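You operate a simulated robot arm through the tools that you are given. There is no shell and no other tool. Be economical: measure what you need, move in short steps, check, and stop when the job is done.

Carry out the task below with a simulated robot arm. There is one attempt and no reset: what you move stays moved.

## Task
Take the orange ladle and leave it on top of the ice pack on the top of the wooden table.
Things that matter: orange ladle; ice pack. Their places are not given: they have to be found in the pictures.

It is judged by the outcome, as a careful person would: the job done as asked, and still so three seconds after it is handed in. It fails if anything else is knocked over, pushed out of place, dropped, spilled or broken.

## Robot
A 7-joint arm with a two-finger parallel gripper, fixed in place. Base frame: the origin is at the foot of the arm, x ahead of it, y to its left, z up; the work surface is at about z = 0. Lengths are in m, angles in rad, forces in N, time in s.
With the tool pointing down near the work surface it reaches from about 0.22 to 0.58 m from the base axis. Its first joint turns from -1.152 to 1.152 rad. Payload 2.5 kg.
The TCP is the grasp point between the finger pads, 0.023 m short of the fingertips. In the tool frame z runs along the fingers and y along their closing line. Largest opening 0.094 m; finger width 0.038, thickness 0.01; the body of the gripper, 0.054 by 0.096 m, starts 0.039 m behind the TCP.
Orientation is that of the tool frame in the base frame, as [roll, pitch, yaw] about the fixed x, y, z axes, in that order (R = Rz(yaw) Ry(pitch) Rx(roll)). With the fingers straight down and closing along the base's y, the tool's x points along the base's -x, its y along +y and its z along -z.

## Interface
- The arm moves only by the tool move_arm. Its argument "deltas" is one flat list of numbers, 7 for each row, row after row: the closure in counts, from 0 (fully open) to 255 (shut), then the shift along the tool's x, y, z in units of 40 mm (1.0 is 40 mm), then the turn, a rotation vector about the tool's x, y, z in units of 5 degrees (1.0 is 5 degrees). In form: [fingers, tx, ty, tz, wx, wy, wz, fingers, tx, ty, tz, wx, wy, wz, ...]. A call has 1 to 10 rows; each row shifts and turns the commanded pose from where the row before left it, along the tool's axes as they then stand. A call with a number of a shift or a turn outside -1 to 1 is refused whole. Each row takes 0.2 s and may step no farther than 0.05 m and 0.15 rad from the row before; otherwise, or with a gripper value out of range, the whole call is refused. A pose out of reach is approached as far as the arm can. The call stops where the force on the tool passes 40 N (or 10 N more than at its start, if that is more) or the arm is blocked; 0.2 s more then pass. Each finger travels about 0.108 m/s and halts on what it meets, pressing with about 39 N; the grip force reading is that of the motor and also rises with nothing between the fingers. The clock runs only during rows and for 0.2 s after the last one: add rows that do not move to give the fingers time. It gives the time, the measured TCP pose, the force on the tool (base axes), the opening and the grip force at its end, in the units of the frame above (readings bear some noise).
- Cameras (640 x 400 px; columns grow to the right, rows downward): "scene" is fixed at [0.1329, -0.4387, 0.5211]; the picture's right is [0.54, -0.84, 0.00], its down [-0.66, -0.42, -0.62] and it looks along [0.52, 0.34, -0.78] (base axes); focal length 302 px, centre (320, 200). "wrist" rides on the gripper at [-0.039, 0, -0.044] in the tool frame; the picture's right is [0.00, -1.00, 0.00], its down [0.97, 0.00, -0.24] and it looks along [0.24, 0.00, 0.97] (tool axes); focal length 218 px, centre (320, 200).
- capture(camera): a new picture of that camera. The clock stands still meanwhile.
- probe_pixels(camera, pixels): there is no depth. For up to 12 entries [column, row, z] of the newest picture of that camera ("zoom" is the newest enlarged one), the place [x, y] in the base frame at which the ray of that pixel passes the height z, good to about 0.003 m. The clock stands still meanwhile.
- close_up(camera, box): a new picture of the part [left, top, right, bottom] of that camera's present view, enlarged. The clock stands still meanwhile.
- finish_job(): hands the job in; it is judged then, once.

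Keep the steps short. Do not move on a guess: measure, check each grasp and each placing, and mend mistakes. In all there are 60 turns and 20 pictures (those below and enlarged ones count). Leave the gripper open and the arm clear of the work at the hand-in unless told otherwise, and finish with a single line.

The tools are called after "Call:" as a command line: name --argument value ..., lists and objects as JSON in quotes. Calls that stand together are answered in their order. move_arm: Moves the arm, as the interface text tells. Its arguments: {"type":"object","properties":{"deltas":{"type":"array","items":{"type":"number"}}},"required":["deltas"]} The other tools are called the same way: capture (camera) takes a picture; probe_pixels (camera, pixels) gives the place at which the rays of pixels pass given heights; close_up (camera, box) takes an enlarged picture of a part of a camera's view; finish_job () hands the job in.

At the start:

```text
t: 0.0
tcp_pos: [0.3428, -0.1665, 0.2692]
tool_rot: [3.141, -0.002, 3.142]
force: [0.2, 0.1, 0.0]
gripper_width: 0.0943
grip_force: 0.1
```

scene: 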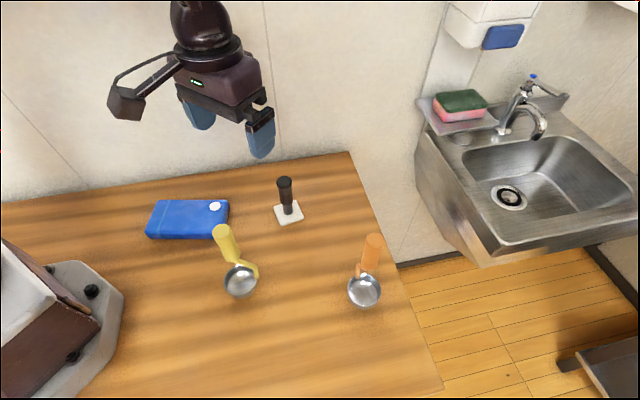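
wrist: 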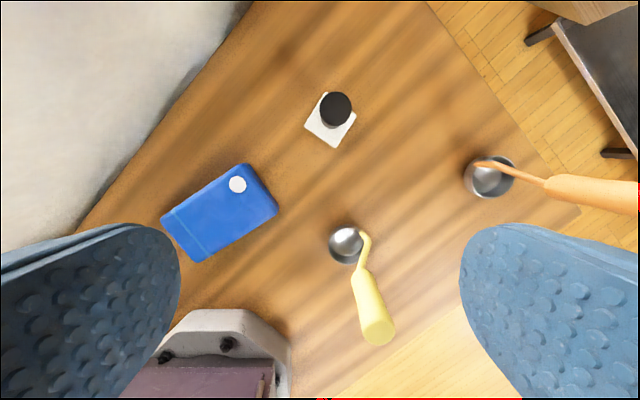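

The ladles look upright: bowls on the table, handles rising away from each camera's straight-down point. The ice pack is the blue block with the white cap. I'll enlarge both items to measure them.

Call:
close_up --camera "scene" --box '[320, 220, 420, 320]'

Call:
close_up --camera "scene" --box '[130, 170, 310, 310]'

Call:
probe_pixels --camera "wrist" --pixels '[[490, 180, 0.0], [490, 180, 0.03], [345, 243, 0.0], [237, 185, 0.03], [161, 215, 0.03], [194, 262, 0.03], [278, 210, 0.03], [246, 163, 0.03], [638, 195, 0.1], [220, 212, 0.03], [330, 130, 0.0]]'

Call:
probe_pixels --camera "scene" --pixels '[[364, 308, 0.0], [364, 292, 0.03], [364, 292, 0.0], [374, 238, 0.1], [374, 238, 0.12], [374, 238, 0.14], [146, 239, 0.0], [210, 239, 0.0], [157, 201, 0.03], [227, 200, 0.03], [228, 219, 0.0], [215, 206, 0.03]]'

```text
4.00 times, centred on (370, 270) of scene
```

zoom: 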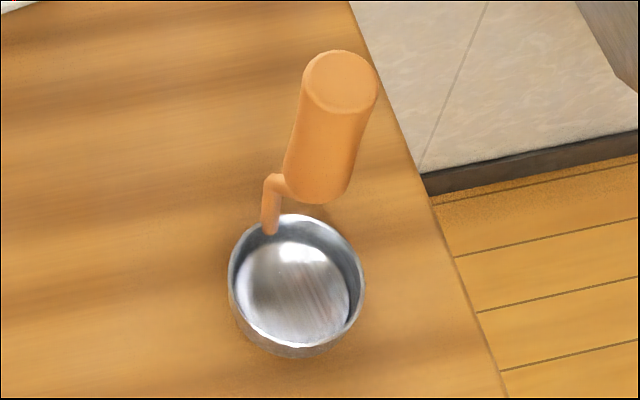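

```text
2.86 times, centred on (220, 240) of scene
```

zoom: 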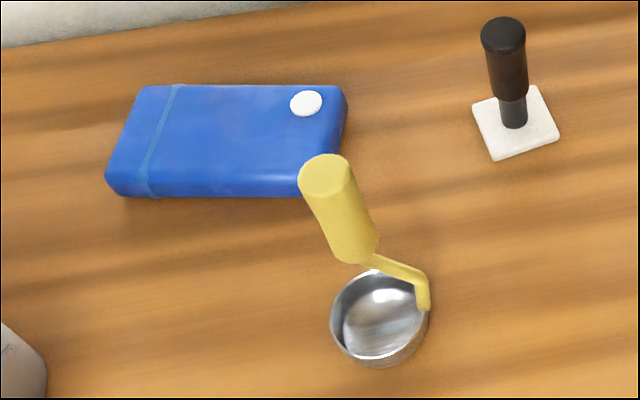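

```text
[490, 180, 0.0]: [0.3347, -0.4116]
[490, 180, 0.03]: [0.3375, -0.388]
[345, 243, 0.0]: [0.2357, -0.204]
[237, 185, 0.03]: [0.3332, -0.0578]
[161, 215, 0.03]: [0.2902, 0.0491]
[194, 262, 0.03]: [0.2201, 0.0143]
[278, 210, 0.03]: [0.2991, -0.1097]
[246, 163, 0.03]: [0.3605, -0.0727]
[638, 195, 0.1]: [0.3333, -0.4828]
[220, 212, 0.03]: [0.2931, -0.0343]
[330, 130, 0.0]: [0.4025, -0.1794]
```

```text
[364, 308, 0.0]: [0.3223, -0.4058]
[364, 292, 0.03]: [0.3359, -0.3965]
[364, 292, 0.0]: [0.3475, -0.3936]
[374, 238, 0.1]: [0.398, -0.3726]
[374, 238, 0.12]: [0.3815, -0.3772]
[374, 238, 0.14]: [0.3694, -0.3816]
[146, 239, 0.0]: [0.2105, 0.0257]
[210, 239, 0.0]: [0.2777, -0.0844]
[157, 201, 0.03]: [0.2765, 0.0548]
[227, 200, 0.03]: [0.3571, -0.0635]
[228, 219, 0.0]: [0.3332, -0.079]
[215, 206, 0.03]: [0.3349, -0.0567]
```

The ladle stands on its flat-bottomed bowl, about (0.336, -0.393), with a vertical handle carried on a side stem. I'll move about 0.14 m toward -y at this height for a better wrist view.

Call:
move_arm --deltas '[0, 0, -1, 0, 0, 0, 0, 0, 0, -1, 0, 0, 0, 0, 0, 0, -1, 0, 0, 0, 0, 0, 0, -0.6, 0, 0, 0, 0, 0, 0, 0, 0, 0, 0, 0]'

Call:
capture --camera "wrist"

Call:
capture --camera "scene"

```text
t: 1.2
tcp_pos: [0.3425, -0.3095, 0.2693]
tool_rot: [3.141, -0.001, -3.141]
force: [0.0, -0.9, -0.4]
gripper_width: 0.0941
grip_force: 0.1
```

```text
15 pictures are left
```

wrist: 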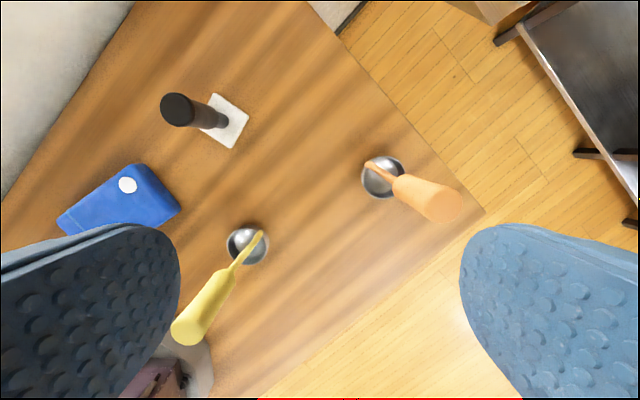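

```text
14 pictures are left
```

scene: 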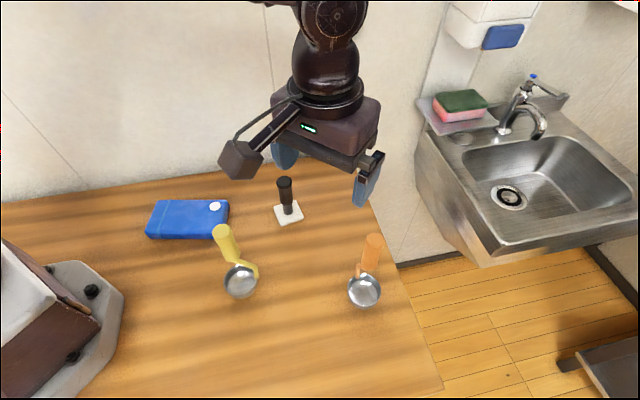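

Next I'll intersect the handle top seen by wrist (442,206) and scene (375,241), and the handle bottom, to get their positions and heights.

Call:
probe_pixels --camera "wrist" --pixels '[[442, 206, 0.1], [442, 206, 0.12], [442, 206, 0.14], [442, 206, 0.16], [401, 187, 0.04], [401, 187, 0.06], [401, 187, 0.08], [382, 178, 0.0], [382, 178, 0.03], [369, 163, 0.03], [369, 163, 0.05], [419, 228, 0.13]]'

Call:
probe_pixels --camera "scene" --pixels '[[375, 241, 0.1], [375, 241, 0.12], [375, 241, 0.14], [375, 241, 0.16], [369.5, 267, 0.04], [369.5, 267, 0.06], [369.5, 267, 0.08], [364, 293, 0.0], [364, 293, 0.03], [357.5, 277, 0.03], [357.5, 277, 0.05], [358, 266, 0.07]]'

Call:
close_up --camera "wrist" --box '[340, 130, 500, 230]'

```text
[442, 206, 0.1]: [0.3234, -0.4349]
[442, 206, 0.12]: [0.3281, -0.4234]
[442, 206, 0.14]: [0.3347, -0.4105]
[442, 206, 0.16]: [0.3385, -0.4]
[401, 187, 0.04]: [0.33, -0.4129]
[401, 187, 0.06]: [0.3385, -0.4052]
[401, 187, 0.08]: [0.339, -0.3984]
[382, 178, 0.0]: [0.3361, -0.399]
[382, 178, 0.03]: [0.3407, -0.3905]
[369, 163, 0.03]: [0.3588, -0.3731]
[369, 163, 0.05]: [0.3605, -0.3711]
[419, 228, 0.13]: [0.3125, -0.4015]
```

```text
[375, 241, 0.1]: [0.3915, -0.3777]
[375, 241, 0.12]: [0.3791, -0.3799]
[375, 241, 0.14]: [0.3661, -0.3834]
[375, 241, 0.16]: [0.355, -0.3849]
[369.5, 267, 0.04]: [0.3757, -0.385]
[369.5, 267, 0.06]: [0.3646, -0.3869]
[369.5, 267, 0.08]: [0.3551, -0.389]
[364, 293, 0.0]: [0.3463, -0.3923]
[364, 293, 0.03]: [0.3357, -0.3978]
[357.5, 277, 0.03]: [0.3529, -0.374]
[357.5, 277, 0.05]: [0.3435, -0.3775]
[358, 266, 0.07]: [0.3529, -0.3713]
```

```text
4.00 times, centred on (420, 180) of wrist
```

zoom: 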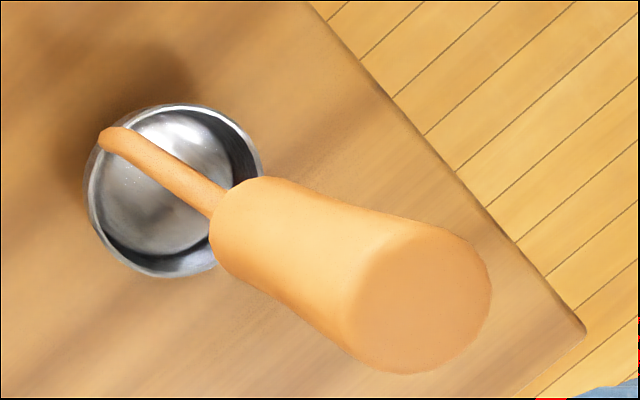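

The handle runs from about z=0.10 to 0.18, centred near (0.344, -0.388) and about 22 mm thick. I'll centre above it and check before going down.

Call:
move_arm --deltas '[0, -0.04, -1, 0, 0, 0, 0, 0, 0, -0.95, 0, 0, 0, 0, 0, 0, 0, 0, 0, 0, 0, 0, 0, 0, 0, 0, 0, 0]'

Call:
capture --camera "wrist"

Call:
probe_pixels --camera "wrist" --pixels '[[320, 220, 0.18], [320, 240, 0.18], [320, 260, 0.18]]'

```text
t: 2.2
tcp_pos: [0.3441, -0.3876, 0.2685]
tool_rot: [3.141, 0.002, 3.14]
force: [0.6, -0.1, -0.2]
gripper_width: 0.0941
grip_force: 0.1
```

```text
12 pictures are left
```

wrist: 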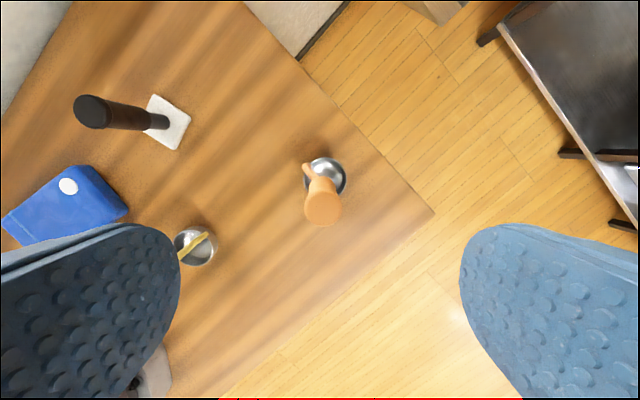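

```text
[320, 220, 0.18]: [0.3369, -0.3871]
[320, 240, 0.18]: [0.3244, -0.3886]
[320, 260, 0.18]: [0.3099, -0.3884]
```

The handle top at (323,208) lies on the TCP axis, between the open fingers. I'll go straight down to TCP z≈0.147.

Call:
move_arm --deltas '[0, 0, 0, 0.75, 0, 0, 0, 0, 0, 0, 0.75, 0, 0, 0, 0, 0, 0, 0.75, 0, 0, 0, 0, 0, 0, 0.75, 0, 0, 0, 0, 0, 0, 0, 0, 0, 0]'

Call:
capture --camera "scene"

```text
t: 3.4
tcp_pos: [0.3431, -0.3893, 0.1481]
tool_rot: [-3.14, 0.0, -3.141]
force: [0.0, -0.5, -0.6]
gripper_width: 0.0942
grip_force: 0.1
```

```text
11 pictures are left
```

scene: 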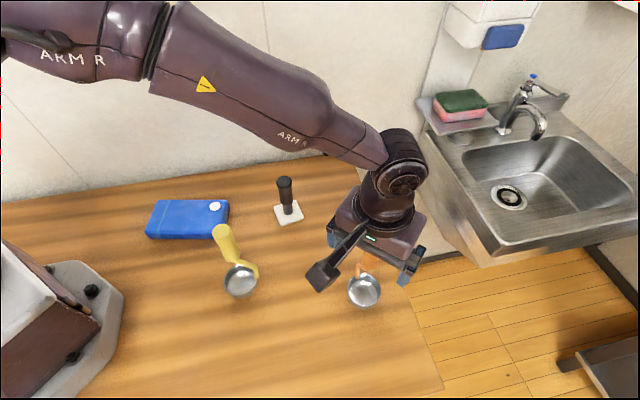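

The handle is between the fingers and the ladle hasn't moved. I'll close gradually.

Call:
move_arm --deltas '[100, 0, 0, 0, 0, 0, 0, 150, 0, 0, 0, 0, 0, 0, 190, 0, 0, 0, 0, 0, 0, 255, 0, 0, 0, 0, 0, 0, 255, 0, 0, 0, 0, 0, 0, 255, 0, 0, 0, 0, 0, 0]'

```text
t: 4.8
tcp_pos: [0.3433, -0.3893, 0.1492]
tool_rot: [-3.141, 0.0, -3.141]
force: [0.6, -0.4, 0.6]
gripper_width: 0.0229
grip_force: 39.0
```

The opening stopped at 22.9 mm, which matches the handle. I'll lift a little and check the hold.

Call:
move_arm --deltas '[255, 0, 0, -0.5, 0, 0, 0, 255, 0, 0, -0.5, 0, 0, 0, 255, 0, 0, -0.5, 0, 0, 0, 255, 0, 0, 0, 0, 0, 0]'

Call:
capture --camera "scene"

```text
t: 5.8
tcp_pos: [0.3437, -0.3887, 0.2081]
tool_rot: [-3.14, 0.001, 3.14]
force: [-0.4, -0.1, -1.5]
gripper_width: 0.0227
grip_force: 38.6
```

```text
10 pictures are left
```

scene: 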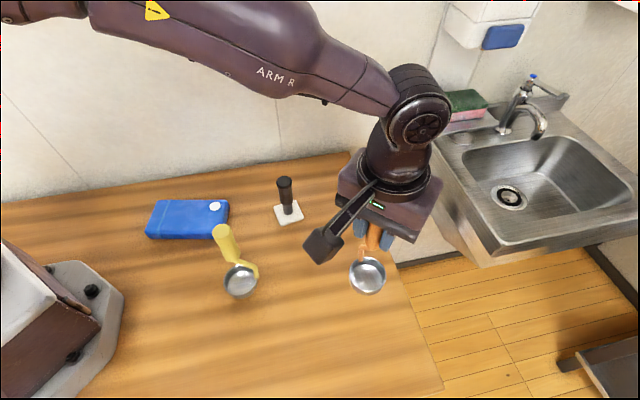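

The ladle is held and lifted. I'll raise it to about z=0.36 so the bowl clears everything standing.

Call:
move_arm --deltas '[255, 0, 0, -0.8, 0, 0, 0, 255, 0, 0, -0.8, 0, 0, 0, 255, 0, 0, -0.8, 0, 0, 0, 255, 0, 0, -0.8, 0, 0, 0, 255, 0, 0, -0.6, 0, 0, 0, 255, 0, 0, 0, 0, 0, 0]'

Call:
close_up --camera "scene" --box '[130, 170, 250, 260]'

```text
t: 7.2
tcp_pos: [0.3437, -0.3888, 0.3625]
tool_rot: [3.142, 0.0, -3.142]
force: [0.1, -0.3, -0.9]
gripper_width: 0.0228
grip_force: 39.0
```

```text
4.44 times, centred on (190, 215) of scene
```

zoom: 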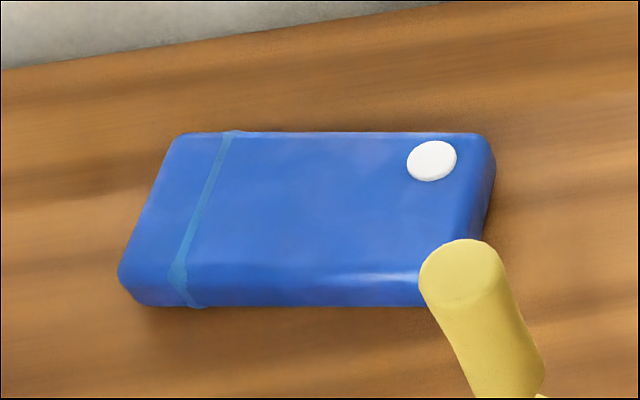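

The pack top is about z=0.03, with a slightly raised cap and a band; the ladle should sit between them. I'll probe that clear area at the top's height.

Call:
probe_pixels --camera "zoom" --pixels '[[310, 200, 0.03], [432, 160, 0.03], [410, 165, 0.03], [235, 133, 0.03], [182, 265, 0.03], [480, 135, 0.03], [430, 262, 0.03], [310, 135, 0.03], [300, 265, 0.03], [125, 268, 0.03], [300, 306, 0.0], [180, 135, 0.03]]'

```text
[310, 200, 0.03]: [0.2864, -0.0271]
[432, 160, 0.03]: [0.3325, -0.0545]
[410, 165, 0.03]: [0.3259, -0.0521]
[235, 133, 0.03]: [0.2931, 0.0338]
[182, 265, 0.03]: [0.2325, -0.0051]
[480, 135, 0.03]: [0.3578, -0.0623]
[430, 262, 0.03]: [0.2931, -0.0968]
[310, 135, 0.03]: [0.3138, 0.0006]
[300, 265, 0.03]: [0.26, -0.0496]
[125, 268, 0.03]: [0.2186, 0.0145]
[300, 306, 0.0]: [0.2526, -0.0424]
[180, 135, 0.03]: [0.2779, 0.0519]
```

The clear spot is centred at (0.287, -0.025). The bowl sits about 4 mm from the TCP axis, so the TCP target is (0.291, -0.021). I'll carry it across at height.

Call:
move_arm --deltas '[255, 0.14, 0.92, 0, 0, 0, 0, 255, 0.14, 0.92, 0, 0, 0, 0, 255, 0.14, 0.92, 0, 0, 0, 0, 255, 0.14, 0.92, 0, 0, 0, 0, 255, 0.14, 0.92, 0, 0, 0, 0, 255, 0.14, 0.92, 0, 0, 0, 0, 255, 0.14, 0.92, 0, 0, 0, 0, 255, 0.14, 0.92, 0, 0, 0, 0, 255, 0.1, 0.92, 0, 0, 0, 0, 255, 0.1, 0.92, 0, 0, 0, 0]'

Call:
capture --camera "scene"

```text
t: 9.4
tcp_pos: [0.2907, -0.0211, 0.3618]
tool_rot: [3.14, 0.0, 3.14]
force: [0.0, 0.1, -0.7]
gripper_width: 0.0227
grip_force: 39.7
```

```text
8 pictures are left
```

scene: 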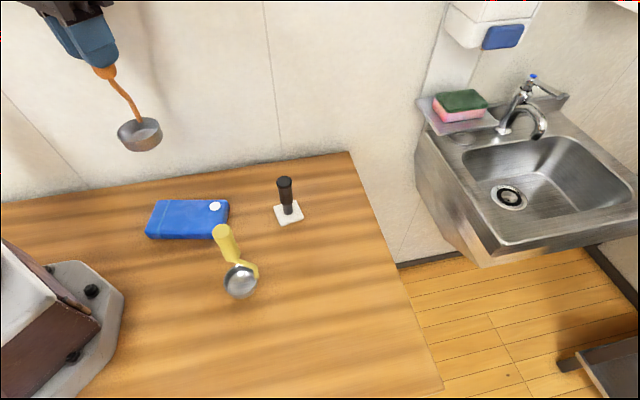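

The ladle hangs upright. I'll lower it to about z=0.20, leaving the bowl 2 cm above the pack, then check.

Call:
move_arm --deltas '[255, 0, 0, 0.8, 0, 0, 0, 255, 0, 0, 0.8, 0, 0, 0, 255, 0, 0, 0.8, 0, 0, 0, 255, 0, 0, 0.8, 0, 0, 0, 255, 0, 0, 0.8, 0, 0, 0, 255, 0, 0, 0, 0, 0, 0]'

Call:
close_up --camera "scene" --box '[100, 110, 290, 270]'

Call:
probe_pixels --camera "zoom" --pixels '[[320, 200, 0.08]]'

```text
t: 10.8
tcp_pos: [0.2891, -0.0201, 0.2015]
tool_rot: [3.14, 0.001, -3.141]
force: [0.3, 0.4, -1.2]
gripper_width: 0.0226
grip_force: 38.9
```

```text
2.50 times, centred on (195, 190) of scene
```

zoom: 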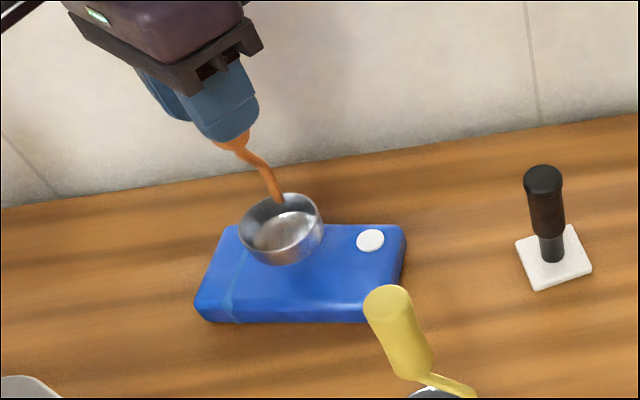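

```text
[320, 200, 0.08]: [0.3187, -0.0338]
```

I'll locate the bowl's rim centre (281,228) and the bottom of its outline (287,262) before the final lowering.

Call:
probe_pixels --camera "zoom" --pixels '[[281, 228, 0.083], [281, 228, 0.075], [239, 228, 0.083], [323, 225, 0.083]]'

```text
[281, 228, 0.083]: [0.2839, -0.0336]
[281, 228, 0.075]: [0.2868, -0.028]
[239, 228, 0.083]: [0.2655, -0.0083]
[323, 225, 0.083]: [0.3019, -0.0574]
```

The bowl centre is about (0.285, -0.030), so I'll nudge it +2 mm in x and +4 mm in y, then lower slowly toward contact near TCP z≈0.18.

Call:
move_arm --deltas '[255, -0.05, 0.1, 0.1, 0, 0, 0, 255, 0, 0, 0.1, 0, 0, 0, 255, 0, 0, 0.1, 0, 0, 0, 255, 0, 0, 0.1, 0, 0, 0, 255, 0, 0, 0, 0, 0, 0]'

```text
t: 12.0
tcp_pos: [0.293, -0.0158, 0.1856]
tool_rot: [-3.141, 0.0, -3.14]
force: [-0.4, 0.1, -2.1]
gripper_width: 0.0233
grip_force: 38.6
```

No contact yet. I'll go on in 2 mm steps.

Call:
move_arm --deltas '[255, 0, 0, 0.05, 0, 0, 0, 255, 0, 0, 0.05, 0, 0, 0, 255, 0, 0, 0, 0, 0, 0]'

Call:
close_up --camera "scene" --box '[130, 170, 250, 260]'

```text
t: 12.8
tcp_pos: [0.2941, -0.0158, 0.1818]
tool_rot: [-3.141, 0.001, 3.141]
force: [0.1, 0.5, -1.2]
gripper_width: 0.023
grip_force: 39.3
```

```text
4.44 times, centred on (190, 215) of scene
```

zoom: 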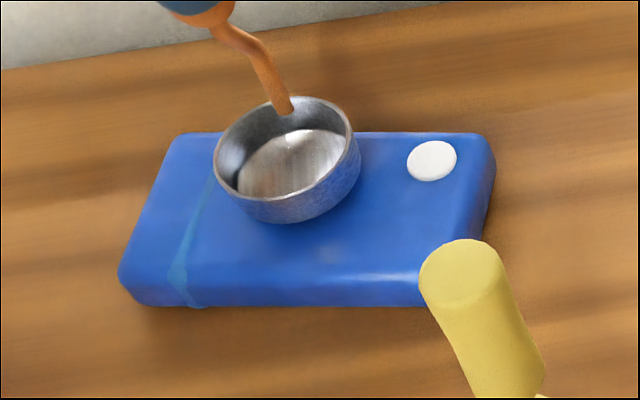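

Call:
probe_pixels --camera "zoom" --pixels '[[285, 147, 0.063], [296, 180, 0.033], [295, 223, 0.033], [213, 150, 0.063], [358, 140, 0.063]]'

```text
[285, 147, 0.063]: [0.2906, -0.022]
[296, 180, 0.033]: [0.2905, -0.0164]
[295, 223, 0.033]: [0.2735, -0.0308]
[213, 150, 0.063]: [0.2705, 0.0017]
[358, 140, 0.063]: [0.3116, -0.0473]
```

Force reads no contact, but the bowl centre is about (0.2905, -0.020), roughly 5 mm past the pack's midline toward the back. I'll rise 3 mm and shift back (-4, -4) mm.

Call:
move_arm --deltas '[255, 0, 0, -0.08, 0, 0, 0, 255, 0.1, -0.1, 0, 0, 0, 0, 255, 0, 0, 0, 0, 0, 0, 255, 0, 0, 0.04, 0, 0, 0, 255, 0, 0, 0.04, 0, 0, 0, 255, 0, 0, 0, 0, 0, 0]'

```text
t: 14.2
tcp_pos: [0.2895, -0.0209, 0.1823]
tool_rot: [3.141, 0.0, 3.141]
force: [0.2, -0.1, -0.4]
gripper_width: 0.0227
grip_force: 39.3
```

Next I'll lower in about 1 mm steps and watch the vertical force.

Call:
move_arm --deltas '[255, 0, 0, 0.025, 0, 0, 0, 255, 0, 0, 0.025, 0, 0, 0, 255, 0, 0, 0, 0, 0, 0]'

```text
t: 15.0
tcp_pos: [0.2891, -0.0199, 0.1812]
tool_rot: [-3.141, 0.0, 3.141]
force: [-0.6, 0.9, -2.0]
gripper_width: 0.0227
grip_force: 38.6
```

Call:
move_arm --deltas '[255, 0, 0, 0.025, 0, 0, 0, 255, 0, 0, 0.025, 0, 0, 0, 255, 0, 0, 0, 0, 0, 0]'

```text
t: 15.8
tcp_pos: [0.2901, -0.0207, 0.1794]
tool_rot: [3.141, 0.005, 3.141]
force: [-2.0, -0.2, 6.9]
gripper_width: 0.0231
grip_force: 38.9
stopped in row 3: the force on the tool passed its limit (the readings are from after the stop); the commanded pose is now the measured one
```

Contact: 6.9 N upward at TCP z=0.179, as predicted. I'll check with a picture before releasing.

Call:
close_up --camera "scene" --box '[130, 170, 250, 260]'

```text
4.44 times, centred on (190, 215) of scene
```

zoom: 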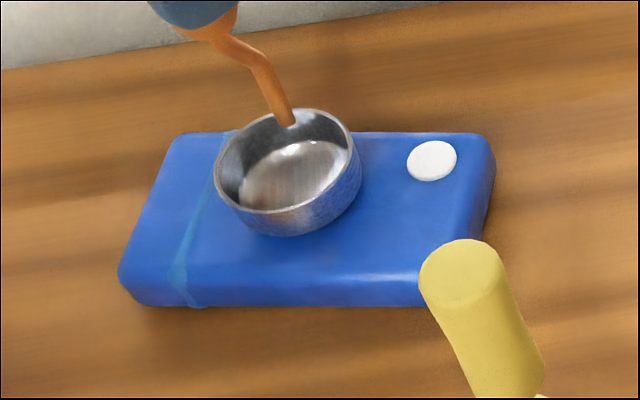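

The bowl sits flat on the pack and the pack hasn't moved. I'll open slowly, then wait.

Call:
move_arm --deltas '[180, 0, 0, 0, 0, 0, 0, 140, 0, 0, 0, 0, 0, 0, 80, 0, 0, 0, 0, 0, 0, 0, 0, 0, 0, 0, 0, 0, 0, 0, 0, 0, 0, 0, 0, 0, 0, 0, 0, 0, 0, 0, 0, 0, 0, 0, 0, 0, 0]'

Call:
capture --camera "scene"

```text
t: 17.4
tcp_pos: [0.2882, -0.0193, 0.1788]
tool_rot: [-3.141, 0.005, 3.141]
force: [0.5, -0.3, 0.3]
gripper_width: 0.0938
grip_force: 0.0
```

```text
4 pictures are left
```

scene: 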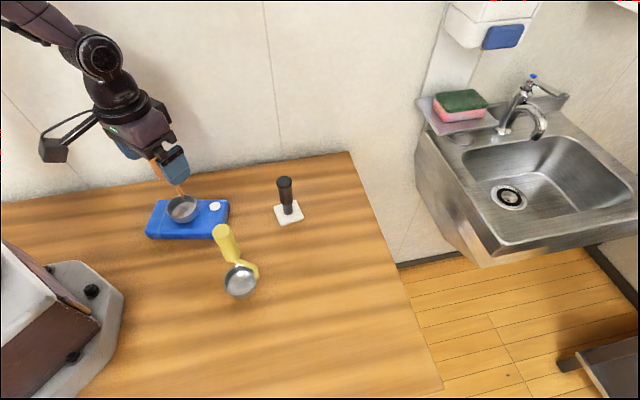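

The gripper is open and the ladle stands by itself on the pack. I'll back straight up with the fingers open.

Call:
move_arm --deltas '[0, 0, 0, -0.4, 0, 0, 0, 0, 0, 0, -0.6, 0, 0, 0, 0, 0, 0, -0.8, 0, 0, 0, 0, 0, 0, -0.8, 0, 0, 0, 0, 0, 0, -0.8, 0, 0, 0, 0, 0, 0, -0.8, 0, 0, 0, 0, 0, 0, 0, 0, 0, 0, 0, 0, 0, 0, 0, 0, 0]'

Call:
capture --camera "scene"

```text
t: 19.2
tcp_pos: [0.2886, -0.0206, 0.3459]
tool_rot: [-3.141, 0.004, -3.14]
force: [-0.3, -0.4, -0.4]
gripper_width: 0.0941
grip_force: 0.0
```

```text
3 pictures are left
```

scene: 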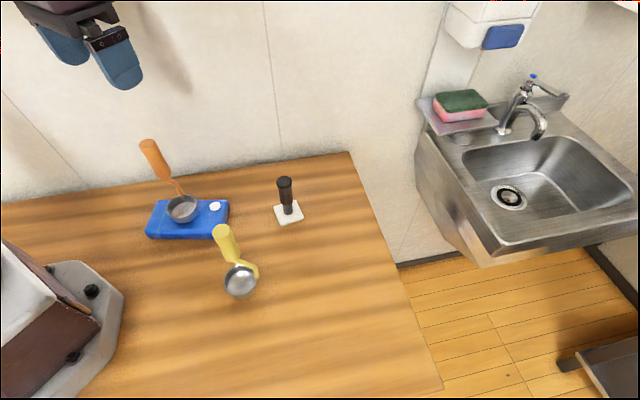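

The ladle stands steady on the ice pack, everything else is where it was, and the open gripper is well clear. I'll hand it in.

Call:
finish_job

```text
The job is handed in.
```

The orange ladle is standing upright on top of the ice pack, nothing else was moved, and the gripper is open and clear.
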